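You operate a simulated robot arm through the tools that you are given. There is no shell and no other tool. Be economical: measure what you need, move in short steps, check, and stop when the job is done.

You are at the controls of a simulated robot arm. One attempt, no reset.

Task
Thin the paint on the right plate at N23 with 2 more drops of water under High light.
Fine: dial to High first and that half off at the end; water from the dish beside the three jars by the teal-banded dropper; work it in with the teal-banded muller; put both back; the box's other half stays lit, its plate untouched.
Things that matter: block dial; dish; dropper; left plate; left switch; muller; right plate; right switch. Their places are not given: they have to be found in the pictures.

The check looks at the end state, three seconds after you hand in, the way a careful person would. Anything else that was tipped, shoved, dropped, spilled or broken makes it a failure.

Robot
A 6-joint arm with a two-finger parallel gripper, fixed in place. Base frame: the origin is at the foot of the arm, x ahead of it, y to its left, z up; the work surface is at about z = 0.95. Readings come in m, rad, newtons and seconds.
With the tool pointing down near the work surface it reaches from about 0.22 to 0.66 m from the base axis. Its first joint turns from -1.152 to 1.152 rad. Payload 2.9 kg.
The TCP is the grasp point between the finger pads, 0.03 m short of the fingertips. In the tool frame z runs along the fingers and y along their closing line. The gripper opens to 0.11 m. The fingers are 0.02 m wide and 0.01 m thick; the gripper's body (0.048 by 0.112 m) begins 0.055 m behind the TCP.
Orientation is that of the tool frame in the base frame, as [roll, pitch, yaw] about the fixed x, y, z axes, in that order (R = Rz(yaw) Ry(pitch) Rx(roll)). With the fingers straight down and closing along the base's y, the tool's x points along the base's -x, its y along +y and its z along -z.

Tools
- The arm moves only by the tool apply_moves. Its argument "commands" is one flat list of numbers, 7 for each row, row after row: the turn, a rotation vector about the tool's x, y, z in rad, then the shift along the tool's x, y, z in cm, then the opening, from 0 (shut) to 1 (fully open). In form: [ax, ay, az, tx, ty, tz, hand, ax, ay, az, tx, ty, tz, hand, ...]. A call has 1 to 8 rows; each row shifts and turns the commanded pose from where the row before left it, along the tool's axes as they then stand. A row lasts 0.2 s, in which the tool goes at most 0.05 m and 0.15 rad; a call with a longer step from one row to the next is refused whole, and so is a gripper value outside its range. Where a pose cannot be reached the arm comes as near as it can. A force on the tool above 80 N (or 10 N above the force at the start of the call, whichever is more), or a blocked arm, ends the call early, and 0.2 s more pass. The fingers move at their own pace (about 0.108 m/s each) and stop on an object; they squeeze with about 23 N. The grip force told is the motor's: it shows also when the fingers shut on nothing. Time passes only in rows, and 0.2 s behind the last, so rows that do not move let the fingers close. The reply holds the time, the measured pose of the TCP, the force on the tool along the base axes, the opening and the grip force, in the units named above and with some noise, with the torque about the TCP (base axes, N m) and any sound that the robot's microphone picked up.
- Cameras (640 x 400 px; columns grow to the right, rows downward): "scene" is fixed at [0.0856, 0.4402, 1.393]; the picture's right is [-0.67, -0.75, 0.00], its down [-0.38, 0.34, -0.86] and it looks along [0.64, -0.57, -0.51] (base axes); focal length 274 px, centre (320, 200). "wrist" rides on the gripper at [0.072, 0.017, -0.103] in the tool frame; the picture's right is [-0.23, 0.97, 0.00], its down [-0.76, -0.18, -0.62] and it looks along [-0.61, -0.14, 0.78] (tool axes); focal length 222 px, centre (320, 200).
- get_image(camera): a new picture of that camera. No time passes.
- point_at(camera, pixels): for up to 12 pixels [column, row] of the newest picture of that camera ("zoom" is the newest enlarged one), the place [x, y, z] in the base frame of the surface seen there, good to about 0.002 m. No time passes.
- enlarge(camera, box): a new picture of the part [left, top, right, bottom] of that camera's present view, enlarged. No time passes.
- hand_in(): hands the job in; it is judged then, once.

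Work in short steps. Measure before you move; look again where a grasp or a placing could have gone wrong, and mend it. You have 80 turns and 46 pictures in all, those below and enlarged ones among them. Open the gripper and draw the arm clear of the work before you hand the job in, unless the task says otherwise; then end with one line.

The tools are called by a JSON object that holds its "op" and its "data". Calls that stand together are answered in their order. apply_moves: Moves the arm, as the interface text tells. Its arguments: {"type":"object","properties":{"commands":{"type":"array"}},"required":["commands"]} The other tools are called the same way: get_image (camera) takes a picture; point_at (camera, pixels) gives the place of the surface under pixels of a picture; enlarge (camera, box) takes an enlarged picture of a part of a camera's view; hand_in () hands the job in.

At the start:

```text
time: 0.0
tcp_pos: [0.3791, -0.0854, 1.2599]
ee_rot: [-3.141, 0.001, 3.141]
ft_force: [0.6, -0.1, 0.2]
torque: [0.05, 0.01, -0.01]
gripper_width: 0.11
finger_force: 0.1
```

scene: 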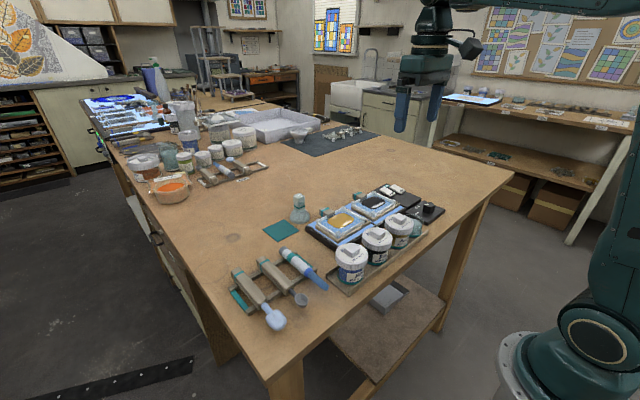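
wrist: 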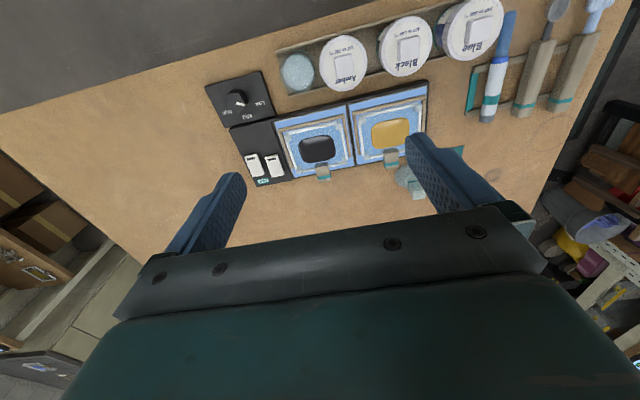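

The wrist view shows the light box (about 270-430, 85-180), dial near (237,98), and the tools near (490-600, 10-120). I'll enlarge both views to identify each piece.

{"op": "enlarge", "data": {"camera": "wrist", "box": [190, 50, 450, 212]}}

{"op": "enlarge", "data": {"camera": "scene", "box": [220, 170, 460, 320]}}

```text
2.46 times, centred on (320, 131) of wrist
```

zoom: 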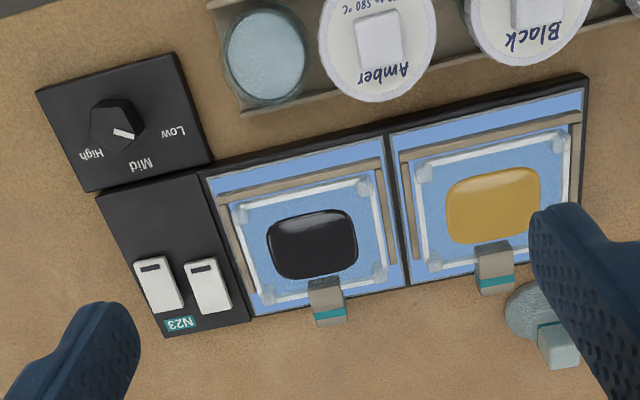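

```text
2.67 times, centred on (340, 245) of scene
```

zoom: 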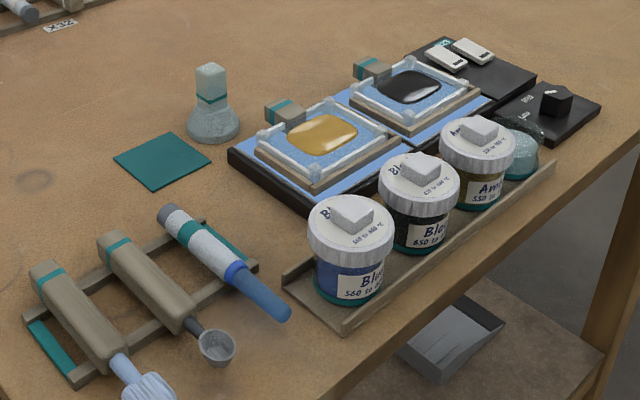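

The text reads upright from the robot's side, so the right plate should be the black one, toward -y and next to the switches. I'll measure the pieces in the newest zoom (scene).

{"op": "point_at", "data": {"camera": "zoom", "pixels": [[168, 213], [205, 248], [233, 270], [280, 312], [212, 75], [212, 125], [408, 85], [372, 68], [556, 98], [446, 57], [474, 50], [522, 142]]}}

{"op": "point_at", "data": {"camera": "wrist", "pixels": [[237, 98], [254, 165], [273, 164], [298, 72], [318, 150], [323, 172], [391, 133], [391, 158], [510, 18], [492, 90], [485, 118], [497, 60]]}}

{"op": "enlarge", "data": {"camera": "scene", "box": [225, 235, 337, 305]}}

```text
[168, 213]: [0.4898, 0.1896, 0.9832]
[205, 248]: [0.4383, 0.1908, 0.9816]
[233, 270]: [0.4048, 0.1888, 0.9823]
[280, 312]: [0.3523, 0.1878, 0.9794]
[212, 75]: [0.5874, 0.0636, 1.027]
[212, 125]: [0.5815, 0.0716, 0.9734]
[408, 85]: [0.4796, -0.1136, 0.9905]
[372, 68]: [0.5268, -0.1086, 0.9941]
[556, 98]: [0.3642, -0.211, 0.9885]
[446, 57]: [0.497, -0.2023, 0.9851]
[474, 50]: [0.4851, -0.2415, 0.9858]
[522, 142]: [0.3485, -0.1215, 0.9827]
```

```text
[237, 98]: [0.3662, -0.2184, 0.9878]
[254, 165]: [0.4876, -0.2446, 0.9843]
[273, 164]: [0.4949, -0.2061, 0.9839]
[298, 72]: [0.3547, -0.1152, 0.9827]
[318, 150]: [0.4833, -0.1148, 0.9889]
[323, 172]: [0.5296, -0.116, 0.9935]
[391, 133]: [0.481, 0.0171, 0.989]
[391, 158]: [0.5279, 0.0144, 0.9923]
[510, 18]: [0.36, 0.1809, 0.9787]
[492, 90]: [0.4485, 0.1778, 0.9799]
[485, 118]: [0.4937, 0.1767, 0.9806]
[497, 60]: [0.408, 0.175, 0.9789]
```

```text
5.71 times, centred on (281, 270) of scene
```

zoom: 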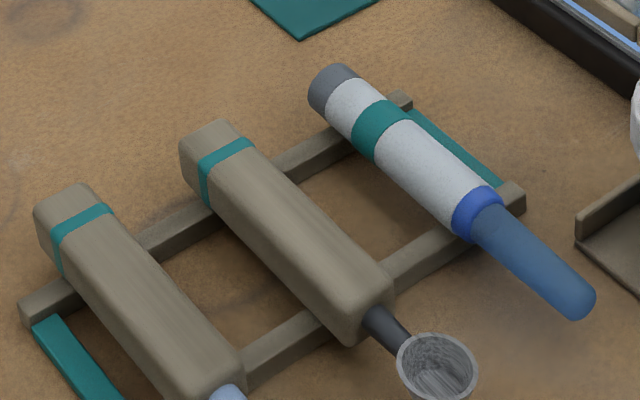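

The dropper lies along x at y≈0.184, the dial is at (0.365,-0.213), and the right plate at (0.482,-0.114). I'll move above the dial for a closer look.

{"op": "apply_moves", "data": {"commands": [0, 0, 0, 0.28, -2.54, 3.2, 0.6, 0, 0, 0, 0.28, -2.54, 3.2, 0.6, 0, 0, 0, 0.28, -2.54, 3.2, 0.6, 0, 0, 0, 0.28, -2.54, 3.2, 0.6, 0, 0, 0, 0.28, -2.54, 3.2, 0.6]}}

{"op": "get_image", "data": {"camera": "wrist"}}

```text
time: 1.2
tcp_pos: [0.3661, -0.2113, 1.1]
ee_rot: [3.141, 0.001, 3.141]
ft_force: [-0.1, -0.3, -0.1]
torque: [0.0, 0.02, -0.02]
gripper_width: 0.066
finger_force: 0.0
```

```text
40 pictures are left
```

wrist: 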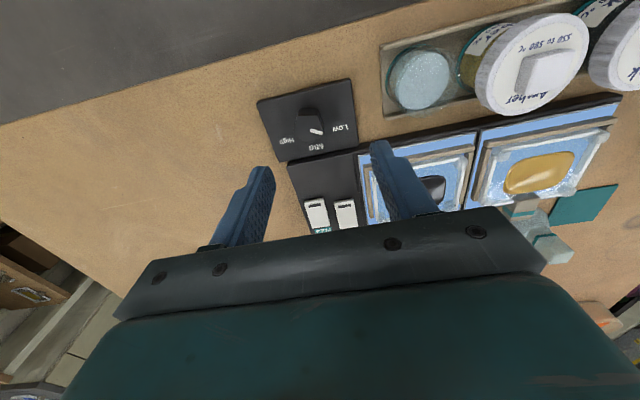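

The dial is at about (308,125). I'll enlarge it and measure the knob and the labels.

{"op": "enlarge", "data": {"camera": "wrist", "box": [248, 75, 376, 155]}}

{"op": "point_at", "data": {"camera": "wrist", "pixels": [[305, 118], [316, 134], [308, 127], [286, 141], [317, 147], [343, 127], [265, 100], [352, 85], [316, 203], [343, 204], [313, 222], [348, 220]]}}

```text
5.00 times, centred on (312, 115) of wrist
```

zoom: 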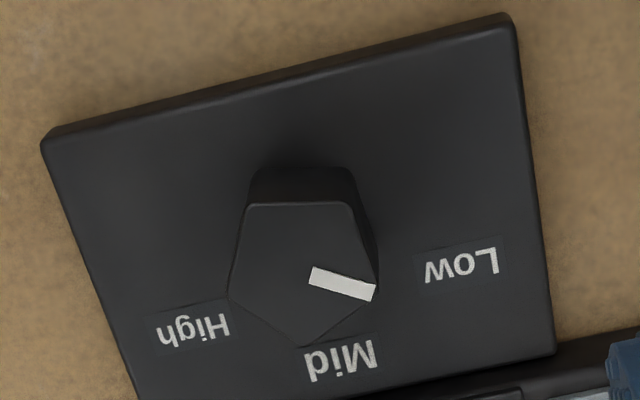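

```text
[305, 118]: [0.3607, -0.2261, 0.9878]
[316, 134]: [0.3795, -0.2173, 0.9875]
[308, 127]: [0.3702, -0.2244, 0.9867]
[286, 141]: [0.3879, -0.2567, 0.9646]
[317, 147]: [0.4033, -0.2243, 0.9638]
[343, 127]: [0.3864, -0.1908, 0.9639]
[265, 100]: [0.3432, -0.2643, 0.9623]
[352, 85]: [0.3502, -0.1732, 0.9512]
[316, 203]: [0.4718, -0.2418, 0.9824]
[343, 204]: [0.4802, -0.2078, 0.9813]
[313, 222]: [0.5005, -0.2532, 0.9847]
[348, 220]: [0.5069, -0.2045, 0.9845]
```

The knob has five sides, with a white pointer toward Low. I'll measure its corners, the pointer ends and the labels for accurate angles.

{"op": "point_at", "data": {"camera": "zoom", "pixels": [[252, 206], [350, 206], [376, 282], [306, 342], [233, 292], [318, 277], [366, 291], [193, 330], [340, 361], [460, 266], [62, 150], [500, 30]]}}

```text
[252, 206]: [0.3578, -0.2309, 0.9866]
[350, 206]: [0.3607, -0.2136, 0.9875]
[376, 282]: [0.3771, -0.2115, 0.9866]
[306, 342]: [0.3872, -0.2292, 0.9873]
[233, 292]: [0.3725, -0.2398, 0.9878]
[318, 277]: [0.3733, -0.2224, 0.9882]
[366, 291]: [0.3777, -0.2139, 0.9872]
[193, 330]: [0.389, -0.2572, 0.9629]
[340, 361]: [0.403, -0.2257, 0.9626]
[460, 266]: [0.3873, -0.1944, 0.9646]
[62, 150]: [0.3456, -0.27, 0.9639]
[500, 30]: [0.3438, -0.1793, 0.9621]
```

Pointer sits at Low (+62° from +x about the centre (0.371,-0.225)); High is at -60°. I'll center above it, yaw +44° so the pads meet a flat and the opposite vertex, and lower partway.

{"op": "apply_moves", "data": {"commands": [0, 0, 0, -0.5, -1.37, 0, 0.55, 0, 0, -0.128, 0, 0, 1, 0.55, 0, 0, -0.128, 0, 0, 1, 0.55, 0, 0, -0.128, 0, 0, 1, 0.55, 0, 0, -0.128, 0, 0, 1, 0.55, 0, 0, -0.128, 0, 0, 1, 0.55, 0, 0, -0.128, 0, 0, 1, 0.55]}}

{"op": "get_image", "data": {"camera": "wrist"}}

```text
time: 2.8
tcp_pos: [0.3704, -0.2277, 1.0392]
ee_rot: [3.141, -0.002, -2.371]
ft_force: [0.9, 1.0, 0.7]
torque: [-0.02, 0.02, 0.03]
gripper_width: 0.0606
finger_force: 0.1
```

```text
38 pictures are left
```

wrist: 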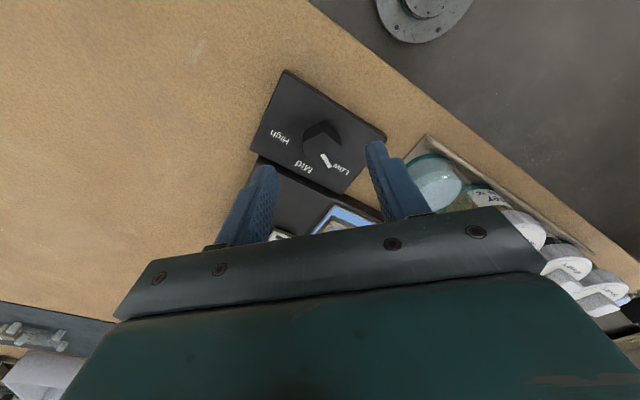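

Aligned over the knob. I'll descend to TCP z≈0.998 so the tips stay above the panel at 0.963, then close.

{"op": "apply_moves", "data": {"commands": [0, 0, 0, 0, 0, 1.4, 0.55, 0, 0, 0, 0, 0, 1.4, 0.55, 0, 0, 0, 0, 0, 1.3, 0.55, 0, 0, 0, 0, 0, 0, 0.1, 0, 0, 0, 0, 0, 0, 0.1, 0, 0, 0, 0, 0, 0, 0.1]}}

```text
time: 4.2
tcp_pos: [0.3688, -0.2267, 0.9987]
ee_rot: [-3.141, 0.001, -2.375]
ft_force: [-1.3, 1.6, 3.2]
torque: [0.03, -0.02, 0.0]
gripper_width: 0.0297
finger_force: 44.8
```

Gripped at 0.030 m. Now I turn the first half clockwise, as seen from above.

{"op": "apply_moves", "data": {"commands": [0, 0, 0.14, 0, 0, 0, 0.1, 0, 0, 0.14, 0, 0, 0, 0.1, 0, 0, 0.14, 0, 0, 0, 0.1, 0, 0, 0.14, 0, 0, 0, 0.1, 0, 0, 0.14, 0, 0, 0, 0.1, 0, 0, 0.14, 0, 0, 0, 0.1, 0, 0, 0.14, 0, 0, 0, 0.1, 0, 0, 0.14, 0, 0, 0, 0.1]}}

```text
time: 6.0
tcp_pos: [0.37, -0.2229, 0.9992]
ee_rot: [3.136, -0.002, 2.796]
ft_force: [-5.1, 42.0, 26.3]
torque: [0.6, -0.28, 0.15]
gripper_width: 0.0296
finger_force: 45.1
```

The dial turns, with a 42 N side force toward +y, so I nudge 2 mm that way and continue the rest of the turn.

{"op": "apply_moves", "data": {"commands": [0, 0, 0, 0.07, 0.19, -0.1, 0.1, 0, 0, 0.14, 0, 0, 0, 0.1, 0, 0, 0.14, 0, 0, 0, 0.1, 0, 0, 0.14, 0, 0, 0, 0.1, 0, 0, 0.14, 0, 0, 0, 0.1, 0, 0, 0.14, 0, 0, 0, 0.1, 0, 0, 0.14, 0, 0, 0, 0.1]}}

```text
time: 7.6
tcp_pos: [0.3713, -0.221, 0.9985]
ee_rot: [3.137, -0.001, 1.958]
ft_force: [18.8, 31.1, -11.2]
torque: [0.49, -0.12, 0.06]
gripper_width: 0.03
finger_force: 44.7
```

Turned 112° of about 122° so far. I'll finish, release, rise and look.

{"op": "apply_moves", "data": {"commands": [0, 0, 0.14, 0, 0, 0, 0.1, 0, 0, 0.04, 0, 0, 0, 0.1, 0, 0, 0, 0, 0, 0, 0.55, 0, 0, 0, 0, 0, 0, 0.55, 0, 0, 0, 0, 0, -3, 0.55, 0, 0, 0, 0, 0, -3, 0.55]}}

{"op": "enlarge", "data": {"camera": "wrist", "box": [200, 40, 440, 190]}}

```text
time: 9.0
tcp_pos: [0.369, -0.225, 1.0594]
ee_rot: [3.14, 0.0, 1.769]
ft_force: [-0.4, -0.2, -0.6]
torque: [0.01, 0.0, -0.02]
gripper_width: 0.0606
finger_force: 0.0
```

```text
2.67 times, centred on (320, 115) of wrist
```

zoom: 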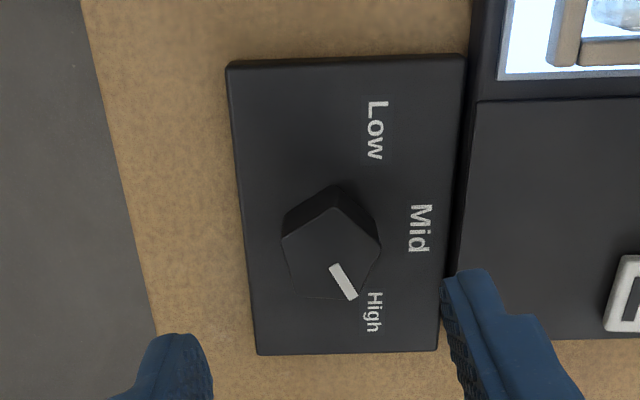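

The pointer is toward High and the light is brighter. I'll check its angle.

{"op": "point_at", "data": {"camera": "zoom", "pixels": [[335, 267], [351, 297], [336, 208], [380, 243], [355, 299], [290, 293], [283, 240], [374, 312]]}}

```text
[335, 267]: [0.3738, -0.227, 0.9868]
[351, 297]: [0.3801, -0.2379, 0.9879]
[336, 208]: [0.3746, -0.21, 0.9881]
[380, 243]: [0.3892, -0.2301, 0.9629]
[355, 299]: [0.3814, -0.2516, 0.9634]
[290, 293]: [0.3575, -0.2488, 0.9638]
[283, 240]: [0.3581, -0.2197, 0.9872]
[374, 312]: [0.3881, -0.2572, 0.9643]
```

Pointer is at -60°, dead on High. Now I lift and unwind the yaw.

{"op": "apply_moves", "data": {"commands": [0, 0, -0.137, 0, 0, -4, 0.6, 0, 0, -0.137, 0, 0, -4, 0.6, 0, 0, -0.137, 0, 0, -4, 0.6, 0, 0, -0.137, 0, 0, -2, 0.6, 0, 0, -0.137, 0, 0, 0, 0.6, 0, 0, -0.137, 0, 0, 0, 0.6, 0, 0, -0.137, 0, 0, 0, 0.6, 0, 0, -0.137, 0, 0, 0, 0.6]}}

{"op": "apply_moves", "data": {"commands": [0, 0, -0.138, 0, 0, 0, 0.8, 0, 0, -0.138, 0, 0, 0, 0.8, 0, 0, 0, -0.7, 4.8, 0, 0.8, 0, 0, 0, -0.7, 4.8, 0, 0.8, 0, 0, 0, -0.7, 4.8, 0, 0.8, 0, 0, 0, -0.7, 4.8, 0, 0.8, 0, 0, 0, -0.7, 4.8, 0, 0.8, 0, 0, 0, -0.7, 4.8, 0, 0.8]}}

{"op": "apply_moves", "data": {"commands": [0, 0, 0, -0.7, 4.8, 0, 0.8, 0, 0, 0, -0.7, 4.8, 2, 0.8, 0, 0, 0, 0, 2.5, 3, 0.8]}}

{"op": "get_image", "data": {"camera": "wrist"}}

```text
time: 10.8
tcp_pos: [0.3694, -0.2242, 1.199]
ee_rot: [3.141, -0.001, 2.867]
ft_force: [-0.5, -0.1, -0.2]
torque: [0.02, 0.0, 0.01]
gripper_width: 0.0663
finger_force: 0.0
```

```text
time: 12.6
tcp_pos: [0.4075, 0.0626, 1.1989]
ee_rot: [-3.141, 0.001, 3.139]
ft_force: [-0.6, -0.1, 0.0]
torque: [-0.03, -0.02, 0.03]
gripper_width: 0.0882
finger_force: 0.1
```

```text
refused: row 2 steps farther than a row can; nothing moved
```

```text
36 pictures are left
```

wrist: 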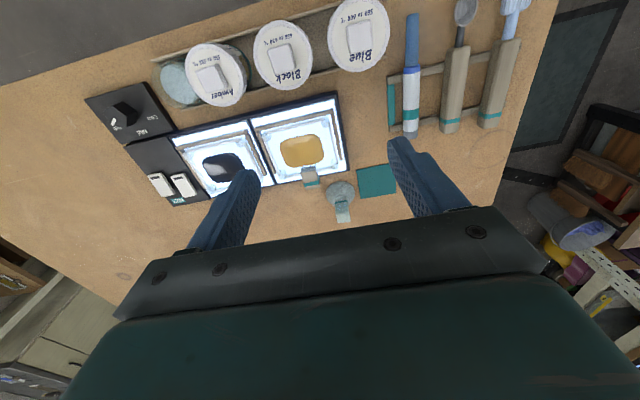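

The third call was refused for its step size. I continue toward the dropper in smaller steps.

{"op": "apply_moves", "data": {"commands": [0, 0, 0, -0.5, 4, 2.5, 0.8, 0, 0, 0, -0.5, 4, 2.5, 0.8, 0, 0, 0, -0.5, 4, 2.5, 0.8]}}

{"op": "get_image", "data": {"camera": "wrist"}}

{"op": "enlarge", "data": {"camera": "wrist", "box": [230, 0, 430, 125]}}

```text
time: 13.4
tcp_pos: [0.4239, 0.1829, 1.1267]
ee_rot: [-3.14, 0.0, 3.14]
ft_force: [0.5, -0.2, -0.5]
torque: [-0.05, -0.03, -0.01]
gripper_width: 0.0879
finger_force: 0.1
```

```text
35 pictures are left
```

wrist: 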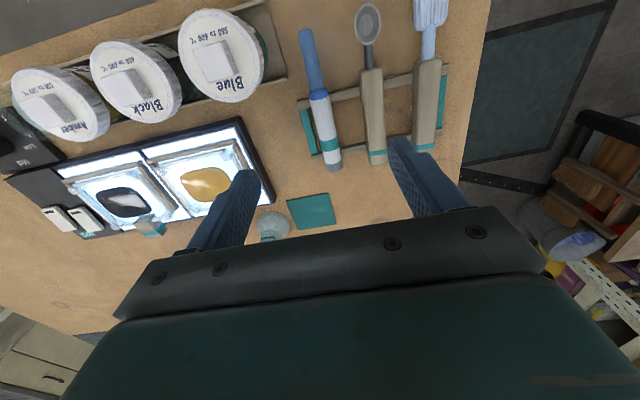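

```text
3.20 times, centred on (330, 62) of wrist
```

zoom: 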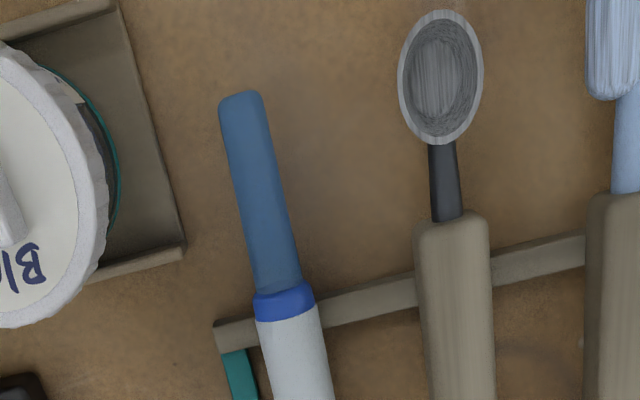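

I'll measure the dropper's axis, ends and rack bars in this newest zoom and wrist picture.

{"op": "point_at", "data": {"camera": "zoom", "pixels": [[240, 95], [262, 200], [277, 280], [285, 305], [296, 360], [255, 340], [332, 360], [230, 335], [265, 160]]}}

{"op": "point_at", "data": {"camera": "wrist", "pixels": [[324, 125], [327, 148], [331, 160], [333, 169], [307, 150], [345, 147], [352, 92], [440, 75]]}}

{"op": "enlarge", "data": {"camera": "wrist", "box": [280, 80, 440, 180]}}

```text
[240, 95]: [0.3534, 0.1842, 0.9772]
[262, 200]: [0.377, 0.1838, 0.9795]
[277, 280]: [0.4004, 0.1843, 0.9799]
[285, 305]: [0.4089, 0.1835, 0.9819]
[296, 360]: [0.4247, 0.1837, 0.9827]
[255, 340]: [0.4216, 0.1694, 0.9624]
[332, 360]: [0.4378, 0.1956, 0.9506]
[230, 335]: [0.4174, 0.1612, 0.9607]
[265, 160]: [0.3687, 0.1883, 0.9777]
```

```text
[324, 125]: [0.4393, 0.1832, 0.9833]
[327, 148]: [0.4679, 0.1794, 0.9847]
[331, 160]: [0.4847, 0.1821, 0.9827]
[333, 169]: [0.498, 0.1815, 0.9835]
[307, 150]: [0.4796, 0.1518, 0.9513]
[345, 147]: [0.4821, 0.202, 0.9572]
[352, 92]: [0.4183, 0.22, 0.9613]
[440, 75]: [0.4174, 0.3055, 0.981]
```

```text
4.00 times, centred on (360, 130) of wrist
```

zoom: 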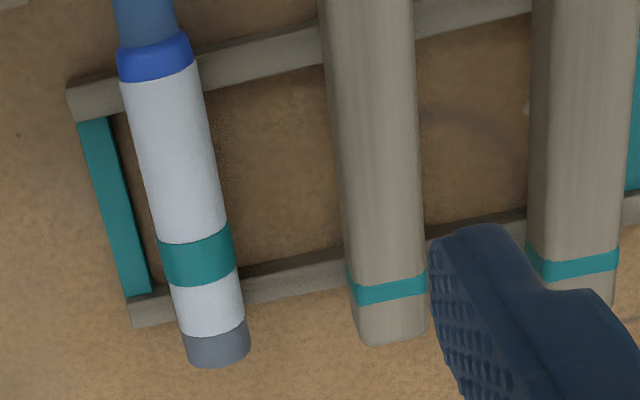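

The dropper's body is about 0.023 m thick, centred at y=0.183, z≈0.972, with rack bars at x≈0.417 and 0.482. I'll lower over it at x≈0.45, between the bars, with a 0.05 m opening.

{"op": "apply_moves", "data": {"commands": [0, 0, 0, -2.6, 0, 3, 0.45, 0, 0, 0, 0, 0, 4, 0.45, 0, 0, 0, 0, 0, 3, 0.45, 0, 0, 0, 0, 0, 2, 0.45]}}

{"op": "get_image", "data": {"camera": "wrist"}}

```text
time: 14.4
tcp_pos: [0.4533, 0.1817, 1.0045]
ee_rot: [-3.141, 0.0, 3.141]
ft_force: [0.3, 0.7, -0.2]
torque: [0.02, 0.01, 0.02]
gripper_width: 0.0495
finger_force: 0.1
```

```text
32 pictures are left
```

wrist: 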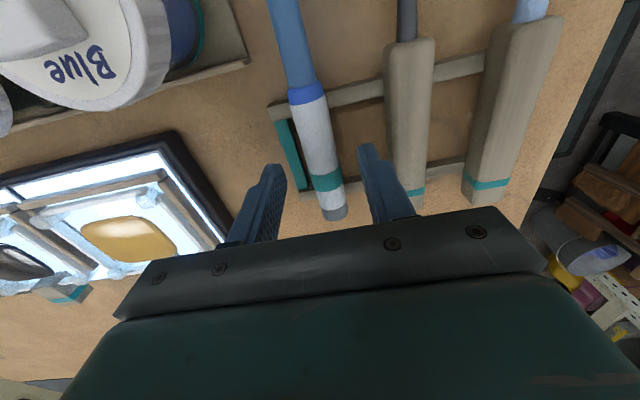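

The fingers straddle the dropper. I'll lower 1.7 cm and close gently, stopping just at the body, to see how the grip responds.

{"op": "apply_moves", "data": {"commands": [0, 0, 0, 0, 0, 0, 0.39, 0, 0, 0, 0, 0, 1, 0.39, 0, 0, 0, 0, 0, 0.7, 0.39, 0, 0, 0, 0, 0, 0, 0.19, 0, 0, 0, 0, 0, 0, 0.19, 0, 0, 0, 0, 0, 0, 0.19]}}

```text
time: 15.8
tcp_pos: [0.4527, 0.1825, 0.9876]
ee_rot: [3.141, 0.001, 3.139]
ft_force: [0.4, -0.9, -0.8]
torque: [0.04, 0.04, -0.02]
gripper_width: 0.0221
finger_force: 0.5
```

Width 0.0221 with only 0.5 N, so the pads are just at the body. I'll close a little further.

{"op": "apply_moves", "data": {"commands": [0, 0, 0, 0, 0, 0, 0.16, 0, 0, 0, 0, 0, 0, 0.16]}}

```text
time: 16.4
tcp_pos: [0.4525, 0.1817, 0.9876]
ee_rot: [3.141, 0.0, 3.141]
ft_force: [-0.4, -1.2, 0.3]
torque: [0.01, -0.07, 0.01]
gripper_width: 0.0214
finger_force: 22.7
```

Grip force is graded: 22.7 N at hand 0.16. I lift gently with that hold.

{"op": "apply_moves", "data": {"commands": [0, 0, 0, 0, 0, -2, 0.16, 0, 0, 0, 0, 0, -3, 0.16, 0, 0, 0, 0, 0, -4, 0.16, 0, 0, 0, 0, 0, -4, 0.16, 0, 0, 0, 0, 0, -4, 0.16]}}

{"op": "get_image", "data": {"camera": "wrist"}}

```text
time: 17.6
tcp_pos: [0.4526, 0.183, 1.1582]
ee_rot: [3.141, -0.001, 3.14]
ft_force: [0.5, 0.6, -1.0]
torque: [-0.01, 0.0, -0.01]
gripper_width: 0.0213
finger_force: 22.7
```

```text
31 pictures are left
```

wrist: 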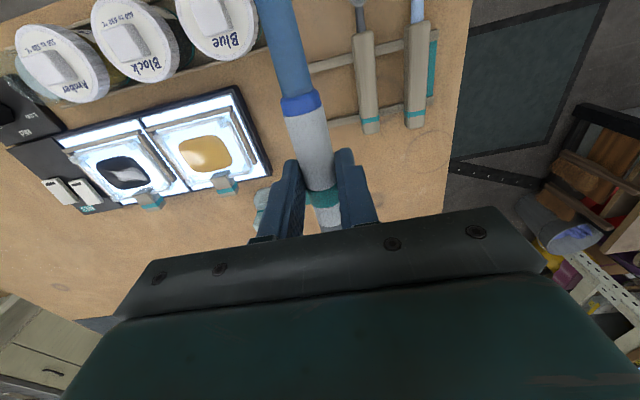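

The dropper is held firmly. I raise 8 cm and then slide toward y≈-0.115 while tipping the tip down, which tests reach while tilting.

{"op": "apply_moves", "data": {"commands": [0, 0, 0, 0, 0, -4, 0.16, 0, 0, 0, 0, 0, -4, 0.16, 0, -0.14, 0, 0, -4.95, 0, 0.16, 0, -0.14, 0, 0, -4.95, 0, 0.16, 0, -0.14, 0, 0, -4.95, 0, 0.16, 0, -0.14, 0, 0, -4.95, 0, 0.16, 0, -0.14, 0, 0, -4.95, 0, 0.16, 0, -0.14, 0, 0, -4.95, 0, 0.16]}}

```text
time: 19.4
tcp_pos: [0.5702, -0.101, 1.3902]
ee_rot: [-3.14, 0.843, -3.14]
ft_force: [-0.1, 0.8, -0.3]
torque: [0.01, 0.01, 0.01]
gripper_width: 0.0213
finger_force: 22.5
out of reach, approached as far as the arm can: row 3, 4, 5, 6, 7, 8
```

The forward tilt is out of reach here (the arm drifted to (0.57,-0.10,1.39)). Tilting with the fingers pointing back toward the base should suit better, so I first undo the tilt.

{"op": "apply_moves", "data": {"commands": [0, 0.14, 0, 0, 0, 0, 0.16, 0, 0.14, 0, 0, 0, 0, 0.16, 0, 0.14, 0, 0, 0, 0, 0.16, 0, 0.14, 0, 0, 0, 0, 0.16, 0, 0.14, 0, 0, 0, 0, 0.16, 0, 0.14, 0, 0, 0, 0, 0.16]}}

{"op": "get_image", "data": {"camera": "scene"}}

```text
time: 20.8
tcp_pos: [0.5182, -0.1443, 1.3397]
ee_rot: [3.141, 0.558, 3.141]
ft_force: [1.0, 0.3, -0.9]
torque: [0.01, -0.02, -0.03]
gripper_width: 0.0211
finger_force: 23.1
out of reach, approached as far as the arm can: row 1, 2, 3, 4, 5, 6
```

```text
30 pictures are left
```

scene: 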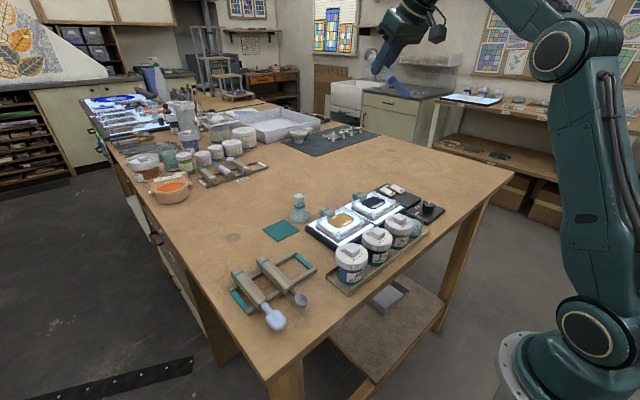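

The undo has not converged yet, so I send small rows to see how the commanded pose stands.

{"op": "apply_moves", "data": {"commands": [0, 0, 0, 0, 0, 0, 0.16, 0, 0, 0, 0, 0, 0, 0.16, 0, 0, 0, 0, 0, 0, 0.16]}}

```text
time: 21.6
tcp_pos: [0.5177, -0.1439, 1.3402]
ee_rot: [3.141, 0.56, 3.141]
ft_force: [0.3, -0.4, -1.5]
torque: [0.05, -0.01, -0.03]
gripper_width: 0.0213
finger_force: 23.4
```

Commands start from the actual pose now. I tilt the remaining 0.56 rad back to vertical.

{"op": "apply_moves", "data": {"commands": [0, 0.14, 0, 0, 0, 0, 0.16, 0, 0.14, 0, 0, 0, 0, 0.16, 0, 0.14, 0, 0, 0, 0, 0.16, 0, 0.14, 0, 0, 0, 0, 0.16, 0, 0, 0, 0, 0, 0, 0.16]}}

```text
time: 22.8
tcp_pos: [0.517, -0.144, 1.3406]
ee_rot: [3.141, 0.559, 3.141]
ft_force: [0.6, 0.6, -1.5]
torque: [0.0, 0.01, -0.02]
gripper_width: 0.0213
finger_force: 23.3
out of reach, approached as far as the arm can: row 1, 2, 3, 4
```

A vertical tool isn't reachable that high and far out. I descend 15 cm and retract 6 cm, and then straighten.

{"op": "apply_moves", "data": {"commands": [0, 0, 0, 3.26, 0, 2.4, 0.16, 0, 0, 0, 3.26, 0, 2.4, 0.16, 0, 0, 0, 3.26, 0, 2.4, 0.16, 0, 0, 0, 3.26, 0, 2.4, 0.16, 0, 0.14, 0, 0, 0, 0, 0.16, 0, 0.14, 0, 0, 0, 0, 0.16, 0, 0.14, 0, 0, 0, 0, 0.16, 0, 0.14, 0, 0, 0, 0, 0.16]}}

```text
time: 24.6
tcp_pos: [0.5217, -0.1689, 1.3108]
ee_rot: [-3.141, 0.505, -3.141]
ft_force: [0.4, -0.7, -1.7]
torque: [0.01, -0.02, 0.03]
gripper_width: 0.0216
finger_force: 23.3
out of reach, approached as far as the arm can: row 1, 2, 3, 4, 5, 6, 7, 8
```

The solver seems stuck near a joint limit. I test small single moves to see which directions are free.

{"op": "apply_moves", "data": {"commands": [0, 0, 0, 0, 3, 0, 0.16, 0, 0, 0, 0, 3, 0, 0.16]}}

{"op": "apply_moves", "data": {"commands": [0, 0, 0, 0, 0, 3, 0.16, 0, 0, 0, 0, 0, 3, 0.16]}}

{"op": "apply_moves", "data": {"commands": [0, 0.1, 0, 0, 0, 0, 0.16, 0, 0.1, 0, 0, 0, 0, 0.16]}}

```text
time: 25.2
tcp_pos: [0.5257, -0.1112, 1.3187]
ee_rot: [-3.141, 0.502, -3.14]
ft_force: [0.3, -0.3, -0.7]
torque: [-0.01, -0.06, -0.02]
gripper_width: 0.0213
finger_force: 23.1
out of reach, approached as far as the arm can: row 2
```

```text
time: 25.8
tcp_pos: [0.5686, -0.1153, 1.2821]
ee_rot: [3.141, 0.5, 3.142]
ft_force: [0.5, 0.2, -1.0]
torque: [0.02, 0.03, 0.02]
gripper_width: 0.0214
finger_force: 23.2
out of reach, approached as far as the arm can: row 1, 2
```

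```text
time: 26.4
tcp_pos: [0.5421, -0.1343, 1.2667]
ee_rot: [-3.139, 0.354, 3.141]
ft_force: [0.7, -0.1, -0.2]
torque: [-0.01, -0.01, 0.01]
gripper_width: 0.0213
finger_force: 23.2
out of reach, approached as far as the arm can: row 1, 2
```

Untilting works if I also move outward and down. I keep going that way.

{"op": "apply_moves", "data": {"commands": [0, 0, 0, 0, 0, 3, 0.16, 0, 0.1, 0, 0, 0, 0, 0.16, 0, 0.1, 0, 0, 0, 0, 0.16, 0, 0.1, 0, 0, 0, 0, 0.16, 0, 0.05, 0, 0, 0, 0, 0.16]}}

```text
time: 27.6
tcp_pos: [0.5448, -0.1582, 1.2293]
ee_rot: [-3.094, 0.196, -3.14]
ft_force: [-0.2, -0.5, -0.4]
torque: [0.01, -0.03, -0.02]
gripper_width: 0.0212
finger_force: 23.2
out of reach, approached as far as the arm can: row 2, 3, 4, 5
```

{"op": "apply_moves", "data": {"commands": [0, 0, 0, 0, 2, 2, 0.16, 0, 0.1, 0, 0, 0, 0, 0.16, 0, 0.1, 0, 0, 0, 0, 0.16, 0, 0, 0, 0, 0, 0, 0.16]}}

```text
time: 28.6
tcp_pos: [0.5428, -0.1347, 1.2096]
ee_rot: [-3.111, -0.046, 3.135]
ft_force: [0.0, 0.3, -0.6]
torque: [0.0, -0.01, -0.02]
gripper_width: 0.0212
finger_force: 23.4
```

Vertical again. I retract to x≈0.46 and start yawing about tool +z to bring the dropper tip to point away from the base.

{"op": "apply_moves", "data": {"commands": [0, -0.04, 0, 4, 0, 0, 0.16, 0, 0, 0, 4, 1.5, 0, 0.16, 0, 0, 0.145, 0, 0, 0, 0.16, 0, 0, 0.145, 0, 0, 0, 0.16, 0, 0, 0.145, 0, 0, 0, 0.16, 0, 0, 0.145, 0, 0, 0, 0.16, 0, 0, 0.145, 0, 0, 0, 0.16, 0, 0, 0.145, 0, 0, 0, 0.16]}}

{"op": "apply_moves", "data": {"commands": [0, 0, 0.145, 0, 0, 0, 0.16, 0, 0, 0.145, 0, 0, 0, 0.16, 0, 0, 0.145, 0, 0, 0, 0.16, 0, 0, 0.145, 0, 0, 0, 0.16, 0, 0, 0.145, 0, 0, 0, 0.16, 0, 0, 0.145, 0, 0, 0, 0.16, 0, 0, 0.145, 0, 0, 0, 0.16, 0, 0, 0.145, 0, 0, 0, 0.16]}}

```text
time: 30.4
tcp_pos: [0.4619, -0.1201, 1.2107]
ee_rot: [-3.119, 0.021, 2.262]
ft_force: [0.1, 0.3, -0.7]
torque: [0.01, 0.02, -0.01]
gripper_width: 0.0214
finger_force: 22.6
```

```text
time: 32.2
tcp_pos: [0.4611, -0.1184, 1.2106]
ee_rot: [3.131, 0.031, 1.102]
ft_force: [0.7, 0.2, 0.0]
torque: [-0.03, 0.0, -0.03]
gripper_width: 0.021
finger_force: 22.7
```

Yaw is at 1.10 and still free. I continue to about 0.

{"op": "apply_moves", "data": {"commands": [0, 0, 0.138, 0, 0, 0, 0.16, 0, 0, 0.138, 0, 0, 0, 0.16, 0, 0, 0.138, 0, 0, 0, 0.16, 0, 0, 0.138, 0, 0, 0, 0.16, 0, 0, 0.138, 0, 0, 0, 0.16, 0, 0, 0.138, 0, 0, 0, 0.16, 0, 0, 0.138, 0, 0, 0, 0.16, 0, 0, 0.138, 0, 0, 0, 0.16]}}

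```text
time: 34.0
tcp_pos: [0.4739, -0.1273, 1.2336]
ee_rot: [3.131, 0.002, 0.0]
ft_force: [-0.6, 0.0, -0.7]
torque: [0.02, 0.04, 0.02]
gripper_width: 0.0211
finger_force: 23.1
out of reach, approached as far as the arm can: row 3, 4, 5, 6, 7, 8
```

Yaw 0 is reached. Now I lower 3 cm, retract 6 cm, and begin tipping the tip down.

{"op": "apply_moves", "data": {"commands": [0, 0, 0, -3, 0, 1.5, 0.16, 0, 0, 0, -3, 0, 1.5, 0.16, 0, -0.14, 0, 0, 0, 0, 0.16, 0, -0.14, 0, 0, 0, 0, 0.16, 0, -0.14, 0, 0, 0, 0, 0.16]}}

```text
time: 35.2
tcp_pos: [0.4368, -0.1055, 1.2181]
ee_rot: [-3.108, 0.243, 0.009]
ft_force: [0.4, 0.1, -1.4]
torque: [-0.01, 0.01, 0.0]
gripper_width: 0.0212
finger_force: 23.3
out of reach, approached as far as the arm can: row 1, 2, 3, 4
```

It is progressing. I continue tilting with some descent.

{"op": "apply_moves", "data": {"commands": [0, -0.14, 0, 0, 0, 1, 0.16, 0, -0.14, 0, 0, 0, 1, 0.16, 0, -0.14, 0, 0, 0, 0, 0.16, 0, -0.1, 0, 0, 0, 0, 0.16]}}

```text
time: 36.2
tcp_pos: [0.3904, -0.0721, 1.1346]
ee_rot: [-2.993, 0.74, 0.087]
ft_force: [0.6, 0.1, -1.1]
torque: [-0.05, -0.02, 0.01]
gripper_width: 0.0211
finger_force: 22.7
out of reach, approached as far as the arm can: row 1, 2, 3, 4
```

Tilt is 42°, but the solver is compromising (roll off by 0.15), probably because joint 6 is near its limit at yaw 0. I swing about the vertical to yaw ≈0.5 to free it.

{"op": "apply_moves", "data": {"commands": [-0.094, 0, -0.103, 0, 0, -1, 0.16, -0.094, 0, -0.103, 0, 0, -1, 0.16, -0.094, 0, -0.103, 0, 0, 0, 0.16, 0, 0, 0, 0, 0, 0, 0.16]}}

```text
time: 37.2
tcp_pos: [0.4044, -0.032, 1.1465]
ee_rot: [-2.927, 0.656, 0.523]
ft_force: [0.2, -0.4, -1.5]
torque: [0.02, 0.01, -0.01]
gripper_width: 0.0215
finger_force: 23.1
out of reach, approached as far as the arm can: row 1, 2, 3
```

Free again at yaw 0.52; the tip is now at about (0.463,0.006,1.074). I move horizontally toward the dish (tip target (0.352,-0.118)) at constant height.

{"op": "apply_moves", "data": {"commands": [0, 0, 0, -3.13, 1.78, 2.08, 0.16, 0, 0, 0, -3.13, 1.78, 2.08, 0.16, 0, 0, 0, -3.13, 1.78, 2.08, 0.16, 0, 0, 0, -3.13, 1.78, 2.08, 0.16, 0, 0, 0, 0, 0, 0, 0.16]}}

{"op": "get_image", "data": {"camera": "scene"}}

```text
time: 38.4
tcp_pos: [0.3317, -0.1143, 1.1835]
ee_rot: [-2.876, 0.613, 0.538]
ft_force: [-0.4, 0.0, -1.6]
torque: [-0.01, -0.02, 0.0]
gripper_width: 0.0212
finger_force: 23.0
out of reach, approached as far as the arm can: row 1, 2, 3, 4
```

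```text
29 pictures are left
```

scene: 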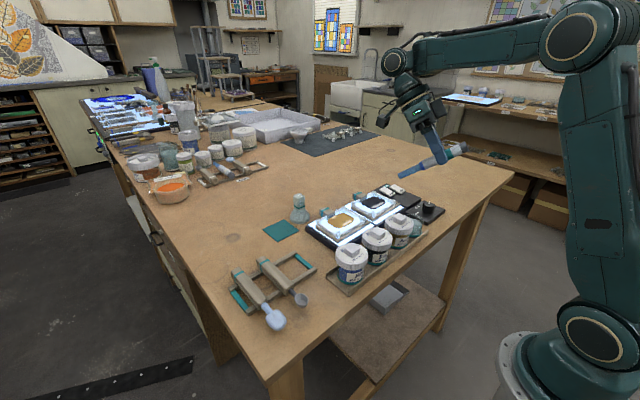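

The tip is at about (0.393,-0.073,1.114). Lower heights should ease the wrist limit, so I descend toward the spot above the dish with a bit more tilt.

{"op": "apply_moves", "data": {"commands": [0, 0, 0, 0, 1.46, 3.13, 0.16, 0, 0, 0, 0, 1.46, 3.13, 0.16, 0, 0, 0, 0, 1.46, 2.5, 0.16, 0, -0.1, 0, 0, 0, 0, 0.16, 0, -0.1, 0, 0, 0, 0, 0.16, 0, 0, 0, 0, 0, 0, 0.16]}}

{"op": "get_image", "data": {"camera": "wrist"}}

```text
time: 39.8
tcp_pos: [0.3483, -0.1334, 1.1726]
ee_rot: [-2.872, 0.606, 0.538]
ft_force: [0.5, 1.3, -0.6]
torque: [-0.05, -0.01, 0.01]
gripper_width: 0.0215
finger_force: 23.0
out of reach, approached as far as the arm can: row 1, 2, 3, 4, 5
```

```text
28 pictures are left
```

wrist: 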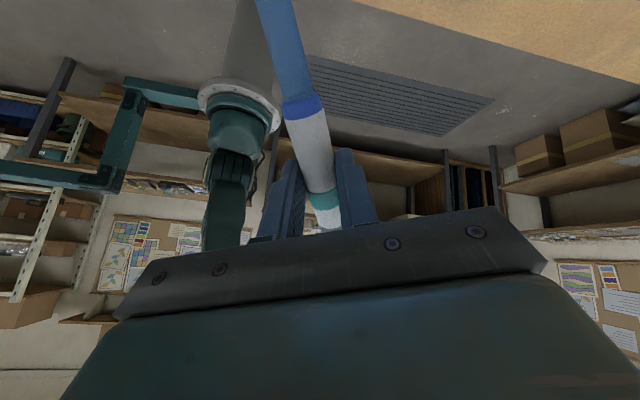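

This orientation is blocked lower down. Coming from the -y side (yaw ≈ -π/2, tip pointing to -y before tilting) should be free and clear of the jars, so I straighten up first.

{"op": "apply_moves", "data": {"commands": [0, 0.14, 0, 1.5, 0, 0, 0.16, -0.1, 0.1, 0, 1.5, 0, 0, 0.16, -0.1, 0.1, 0, 1.5, 0, 0, 0.16, -0.07, 0.1, 0, 1.5, 0, 0, 0.16, 0, 0.1, 0, 0, 0, 0, 0.16, 0, 0.06, 0, 0, 0, 0, 0.16]}}

```text
time: 41.2
tcp_pos: [0.4454, -0.1149, 1.2348]
ee_rot: [3.113, 0.014, 0.47]
ft_force: [0.1, 0.7, -1.2]
torque: [-0.02, 0.02, 0.02]
gripper_width: 0.0213
finger_force: 22.0
out of reach, approached as far as the arm can: row 2, 3, 4, 5
```

Vertical at yaw 0.47. I lower slightly and unwind through π toward yaw 3.9 (= -2.38), a range already proven free.

{"op": "apply_moves", "data": {"commands": [0, 0, -0.146, 0, 0, 1.5, 0.16, 0, 0, -0.146, 0, 0, 1.5, 0.16, 0, 0, -0.146, 0, 0, 0, 0.16, 0, 0, -0.146, 0, 0, 0, 0.16, 0, 0, -0.146, 0, 0, 0, 0.16, 0, 0, -0.146, 0, 0, 0, 0.16, 0, 0, -0.146, 0, 0, 0, 0.16, 0, 0, -0.146, 0, 0, 0, 0.16]}}

{"op": "apply_moves", "data": {"commands": [0, 0, -0.146, 0, 0, 0, 0.16, 0, 0, -0.146, 0, 0, 0, 0.16, 0, 0, -0.146, 0, 0, 0, 0.16, 0, 0, -0.146, 0, 0, 0, 0.16, 0, 0, -0.146, 0, 0, 0, 0.16, 0, 0, -0.146, 0, 0, 0, 0.16, 0, 0, -0.146, 0, 0, 0, 0.16, 0, 0, -0.146, 0, 0, 0, 0.16]}}

{"op": "apply_moves", "data": {"commands": [0, 0, -0.146, 0, 0, 0, 0.16, 0, 0, -0.146, 0, 0, 0, 0.16, 0, 0, -0.146, 0, 0, 0, 0.16, 0, 0, -0.146, 0, 0, 0, 0.16, 0, 0, -0.146, 0, 0, 0, 0.16, 0, 0, -0.146, 0, 0, 0, 0.16, 0, 0, -0.146, 0, 0, 0, 0.16, 0, 0, -0.146, 0, 0, 0, 0.16]}}

```text
time: 43.0
tcp_pos: [0.4516, -0.1181, 1.2186]
ee_rot: [3.141, 0.035, 1.644]
ft_force: [0.4, -0.2, -0.3]
torque: [-0.04, -0.01, 0.04]
gripper_width: 0.0215
finger_force: 22.8
out of reach, approached as far as the arm can: row 1, 2
```

```text
time: 44.8
tcp_pos: [0.4518, -0.1175, 1.2181]
ee_rot: [-3.109, 0.012, 2.812]
ft_force: [0.7, 0.8, -1.2]
torque: [-0.01, 0.03, 0.04]
gripper_width: 0.0214
finger_force: 23.2
```

```text
time: 46.6
tcp_pos: [0.4518, -0.1187, 1.2187]
ee_rot: [-3.119, -0.025, -2.304]
ft_force: [-0.4, 0.0, -1.0]
torque: [0.04, 0.01, 0.0]
gripper_width: 0.0214
finger_force: 22.6
```

Continuing to yaw -1.57, and then I start tilting.

{"op": "apply_moves", "data": {"commands": [0, 0, -0.146, 0, 0, 1, 0.16, 0, 0, -0.146, 0, 0, 1, 0.16, 0, 0, -0.146, 0, 0, 1, 0.16, 0, 0, -0.146, 0, 0, 1, 0.16, 0, 0, -0.146, 0, 0, 1, 0.16, 0, -0.14, 0, 0, 0, 0, 0.16, 0, -0.14, 0, 0, 0, 0, 0.16, 0, -0.14, 0, 0, 0, 0, 0.16]}}

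```text
time: 48.4
tcp_pos: [0.4268, -0.125, 1.1416]
ee_rot: [-3.136, 0.385, -1.577]
ft_force: [0.0, 0.5, -0.9]
torque: [0.04, 0.0, 0.0]
gripper_width: 0.0209
finger_force: 23.2
out of reach, approached as far as the arm can: row 3, 4, 5, 6, 7, 8
```

Orientation is nearly attained with a few cm of drift. I continue tilting and see.

{"op": "apply_moves", "data": {"commands": [0, -0.14, 0, 0, 0, 0, 0.16, 0, -0.14, 0, 0, 0, 0, 0.16, 0, -0.14, 0, 0, 0, 0, 0.16, 0, -0.14, 0, 0, 0, 0, 0.16, 0, 0, 0, 0, 0, 0, 0.16]}}

{"op": "get_image", "data": {"camera": "scene"}}

```text
time: 49.6
tcp_pos: [0.3877, -0.0675, 1.0562]
ee_rot: [-3.126, 0.942, -1.565]
ft_force: [4.7, -3.5, 14.1]
torque: [-0.68, -0.26, 0.16]
gripper_width: 0.0216
finger_force: 22.9
out of reach, approached as far as the arm can: row 1, 2, 3, 4
```

```text
27 pictures are left
```

scene: 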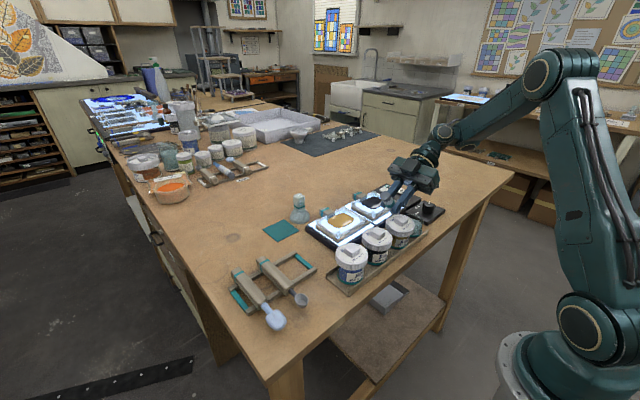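

A 14 N contact: the tip is at about (0.388,-0.114,0.966). I look closely before moving.

{"op": "enlarge", "data": {"camera": "scene", "box": [330, 150, 458, 230]}}

{"op": "get_image", "data": {"camera": "wrist"}}

```text
5.00 times, centred on (394, 190) of scene
```

zoom: 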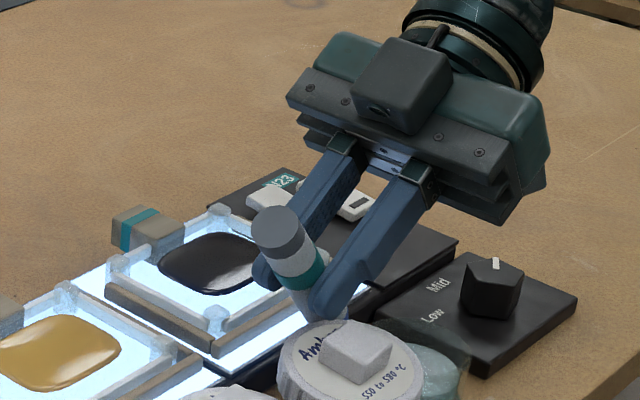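

```text
25 pictures are left
```

wrist: 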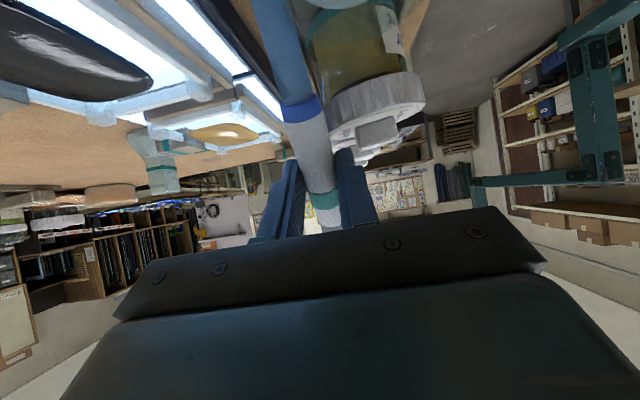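

The tip seems to rest by the jar tray's rim. I back straight up, 2 cm at a time.

{"op": "apply_moves", "data": {"commands": [0, 0, 0, -1.62, 0, -1.18, 0.16, 0, 0, 0, -1.62, 0, -1.18, 0.16]}}

{"op": "get_image", "data": {"camera": "wrist"}}

```text
time: 50.2
tcp_pos: [0.3781, -0.0503, 1.0719]
ee_rot: [-3.14, 0.944, -1.577]
ft_force: [2.8, 0.0, -1.7]
torque: [0.06, -0.19, 0.1]
gripper_width: 0.0216
finger_force: 23.0
out of reach, approached as far as the arm can: row 1, 2
```

```text
24 pictures are left
```

wrist: 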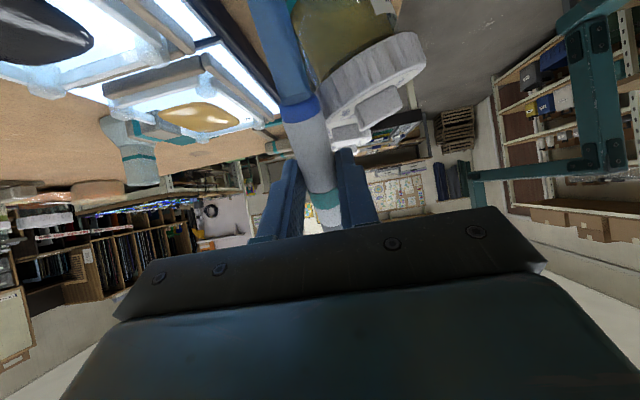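

It rose but drifted toward +y/-x, next to the Amber jar. I move +x (tool -y) away from the jar, with some rise.

{"op": "apply_moves", "data": {"commands": [0, 0, 0, 0, -1.5, 0, 0.16, 0, 0, 0, -0.8, -1.5, -0.6, 0.16]}}

```text
time: 50.8
tcp_pos: [0.399, -0.0411, 1.0679]
ee_rot: [-3.136, 0.943, -1.573]
ft_force: [-0.3, -0.4, -1.6]
torque: [0.0, -0.01, -0.01]
gripper_width: 0.0212
finger_force: 22.9
out of reach, approached as far as the arm can: row 1, 2
```

Contact is gone. I relax the tilt by 0.3 rad while rising to regain freedom.

{"op": "apply_moves", "data": {"commands": [0, 0.14, 0, 0, 0, -2, 0.16, 0, 0.14, 0, 0, 0, -2, 0.16, 0, 0, 0, 0, 0, 0, 0.16]}}

{"op": "get_image", "data": {"camera": "scene"}}

```text
time: 51.6
tcp_pos: [0.4003, -0.0719, 1.0941]
ee_rot: [-3.14, 0.664, -1.574]
ft_force: [0.2, -0.6, -0.6]
torque: [-0.01, -0.01, 0.01]
gripper_width: 0.0212
finger_force: 23.0
```

```text
23 pictures are left
```

scene: 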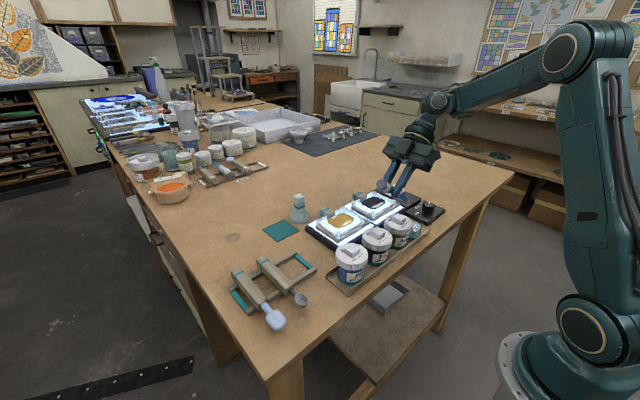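

Free again at 38° tilt, but from this side the fingertips would hit the Amber jar when dipping. Leaning the other way (yaw ≈ +1.7, gripper above the jars, dropper top toward -y) leaves room, so I straighten up and unwind.

{"op": "apply_moves", "data": {"commands": [0, 0.14, 0, 0, 0, -3, 0.16, 0, 0.14, 0, 0, 0, -3, 0.16, 0, 0.14, 0, 0, 0, -2, 0.16, 0, 0.14, 0, 0, 0, -2, 0.16, 0, 0.1, 0, 0, 0, 0, 0.16, 0, 0, 0, 0, 0, 0, 0.16]}}

{"op": "apply_moves", "data": {"commands": [0, 0, 0.146, 0, 0, 0, 0.16, 0, 0, 0.146, 0, 0, 0, 0.16, 0, 0, 0.146, 0, 0, 0, 0.16, 0, 0, 0.146, 0, 0, 0, 0.16, 0, 0, 0.146, 0, 0, 0, 0.16, 0, 0, 0.146, 0, 0, 0, 0.16, 0, 0, 0.146, 0, 0, 0, 0.16, 0, 0, 0.146, 0, 0, 0, 0.16]}}

{"op": "apply_moves", "data": {"commands": [0, 0, 0.146, 0, 0, 0, 0.16, 0, 0, 0.146, 0, 0, 0, 0.16, 0, 0, 0.146, 0, 0, 0, 0.16, 0, 0, 0.146, 0, 0, 0, 0.16, 0, 0, 0.146, 0, 0, 0, 0.16, 0, 0, 0.146, 0, 0, 0, 0.16, 0, 0, 0.146, 0, 0, 0, 0.16, 0, 0, 0.146, 0, 0, 0, 0.16]}}

```text
time: 53.0
tcp_pos: [0.3997, -0.1169, 1.1826]
ee_rot: [-3.14, 0.004, -1.574]
ft_force: [-0.5, 0.7, -1.7]
torque: [0.02, -0.01, 0.01]
gripper_width: 0.021
finger_force: 23.2
```

```text
time: 54.8
tcp_pos: [0.3994, -0.1183, 1.1822]
ee_rot: [3.137, 0.004, -2.748]
ft_force: [0.1, 0.5, -0.9]
torque: [0.01, -0.02, -0.03]
gripper_width: 0.0213
finger_force: 23.1
```

```text
time: 56.6
tcp_pos: [0.3996, -0.1181, 1.1823]
ee_rot: [3.136, -0.001, 2.368]
ft_force: [-0.6, 0.1, -2.1]
torque: [-0.04, 0.02, 0.0]
gripper_width: 0.0213
finger_force: 23.6
```

At (0.40,-0.118,1.18) all yaws are free. The base-side approach (yaw ≈ 2.95) has the best clearance, so I try tilting there.

{"op": "apply_moves", "data": {"commands": [0, 0, -0.146, 0, 0, 0, 0.16, 0, 0, -0.146, 0, 0, 0, 0.16, 0, 0, -0.146, 0, 0, 0, 0.16, 0, 0, -0.146, 0, 0, 0, 0.16, 0, -0.14, 0, 0, 0, 0, 0.16, 0, -0.14, 0, 0, 0, 0, 0.16, 0, 0, 0, 0, 0, 0, 0.16]}}

```text
time: 58.2
tcp_pos: [0.4003, -0.1186, 1.1817]
ee_rot: [3.136, 0.284, 2.953]
ft_force: [-0.2, -0.7, -0.9]
torque: [0.03, 0.01, 0.0]
gripper_width: 0.0212
finger_force: 23.2
```

Tilting 0.28 rad forward here is reached exactly. I continue.

{"op": "apply_moves", "data": {"commands": [0, -0.14, 0, 0, 0, 0, 0.16, 0, -0.14, 0, 0, 0, 0, 0.16, 0, -0.14, 0, 0, 0, 0, 0.16, 0, 0, 0, 0, 0, 0, 0.16]}}

```text
time: 59.2
tcp_pos: [0.4002, -0.1198, 1.1808]
ee_rot: [3.134, 0.705, 2.95]
ft_force: [-0.5, 0.8, -0.5]
torque: [0.01, -0.02, 0.0]
gripper_width: 0.021
finger_force: 22.8
```

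40° is fine. Going on to about 60°.

{"op": "apply_moves", "data": {"commands": [0, -0.12, 0, 0, 0, 0, 0.16, 0, -0.12, 0, 0, 0, 0, 0.16, 0, -0.11, 0, 0, 0, 0, 0.16, 0, 0, 0, 0, 0, 0, 0.16]}}

```text
time: 60.2
tcp_pos: [0.4001, -0.1177, 1.1813]
ee_rot: [3.131, 1.052, 2.948]
ft_force: [0.1, 0.5, -0.2]
torque: [0.0, 0.02, -0.02]
gripper_width: 0.0214
finger_force: 23.0
```

60° is reached exactly. The tip is at about (0.364,-0.111,1.085); I view the dish and tip from the scene camera.

{"op": "enlarge", "data": {"camera": "scene", "box": [350, 130, 478, 250]}}

```text
3.33 times, centred on (414, 190) of scene
```

zoom: 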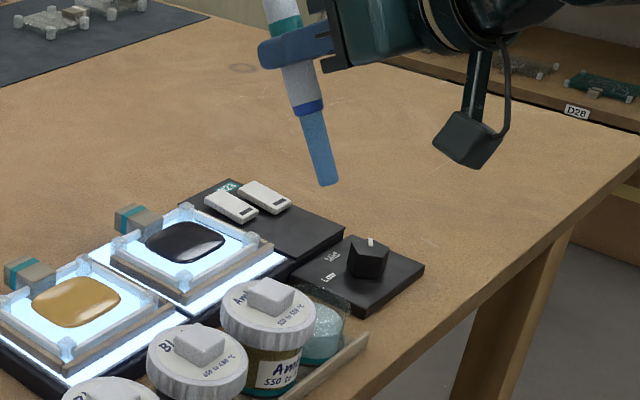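

I measure the dropper tip, the dish's water and rim, and the jar lid.

{"op": "point_at", "data": {"camera": "zoom", "pixels": [[327, 184], [333, 318], [325, 288], [318, 298], [348, 310], [340, 345], [270, 295], [300, 305], [365, 335], [308, 120], [325, 310], [345, 293]]}}

```text
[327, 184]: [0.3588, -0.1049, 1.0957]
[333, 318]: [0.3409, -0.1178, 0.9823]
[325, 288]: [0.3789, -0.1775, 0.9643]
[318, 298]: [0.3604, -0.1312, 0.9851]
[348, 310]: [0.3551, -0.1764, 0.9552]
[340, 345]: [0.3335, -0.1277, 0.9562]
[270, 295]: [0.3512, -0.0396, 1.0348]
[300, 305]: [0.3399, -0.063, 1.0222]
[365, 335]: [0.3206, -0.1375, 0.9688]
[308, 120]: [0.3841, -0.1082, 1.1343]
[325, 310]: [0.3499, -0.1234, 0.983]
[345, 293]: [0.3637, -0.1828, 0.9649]
```

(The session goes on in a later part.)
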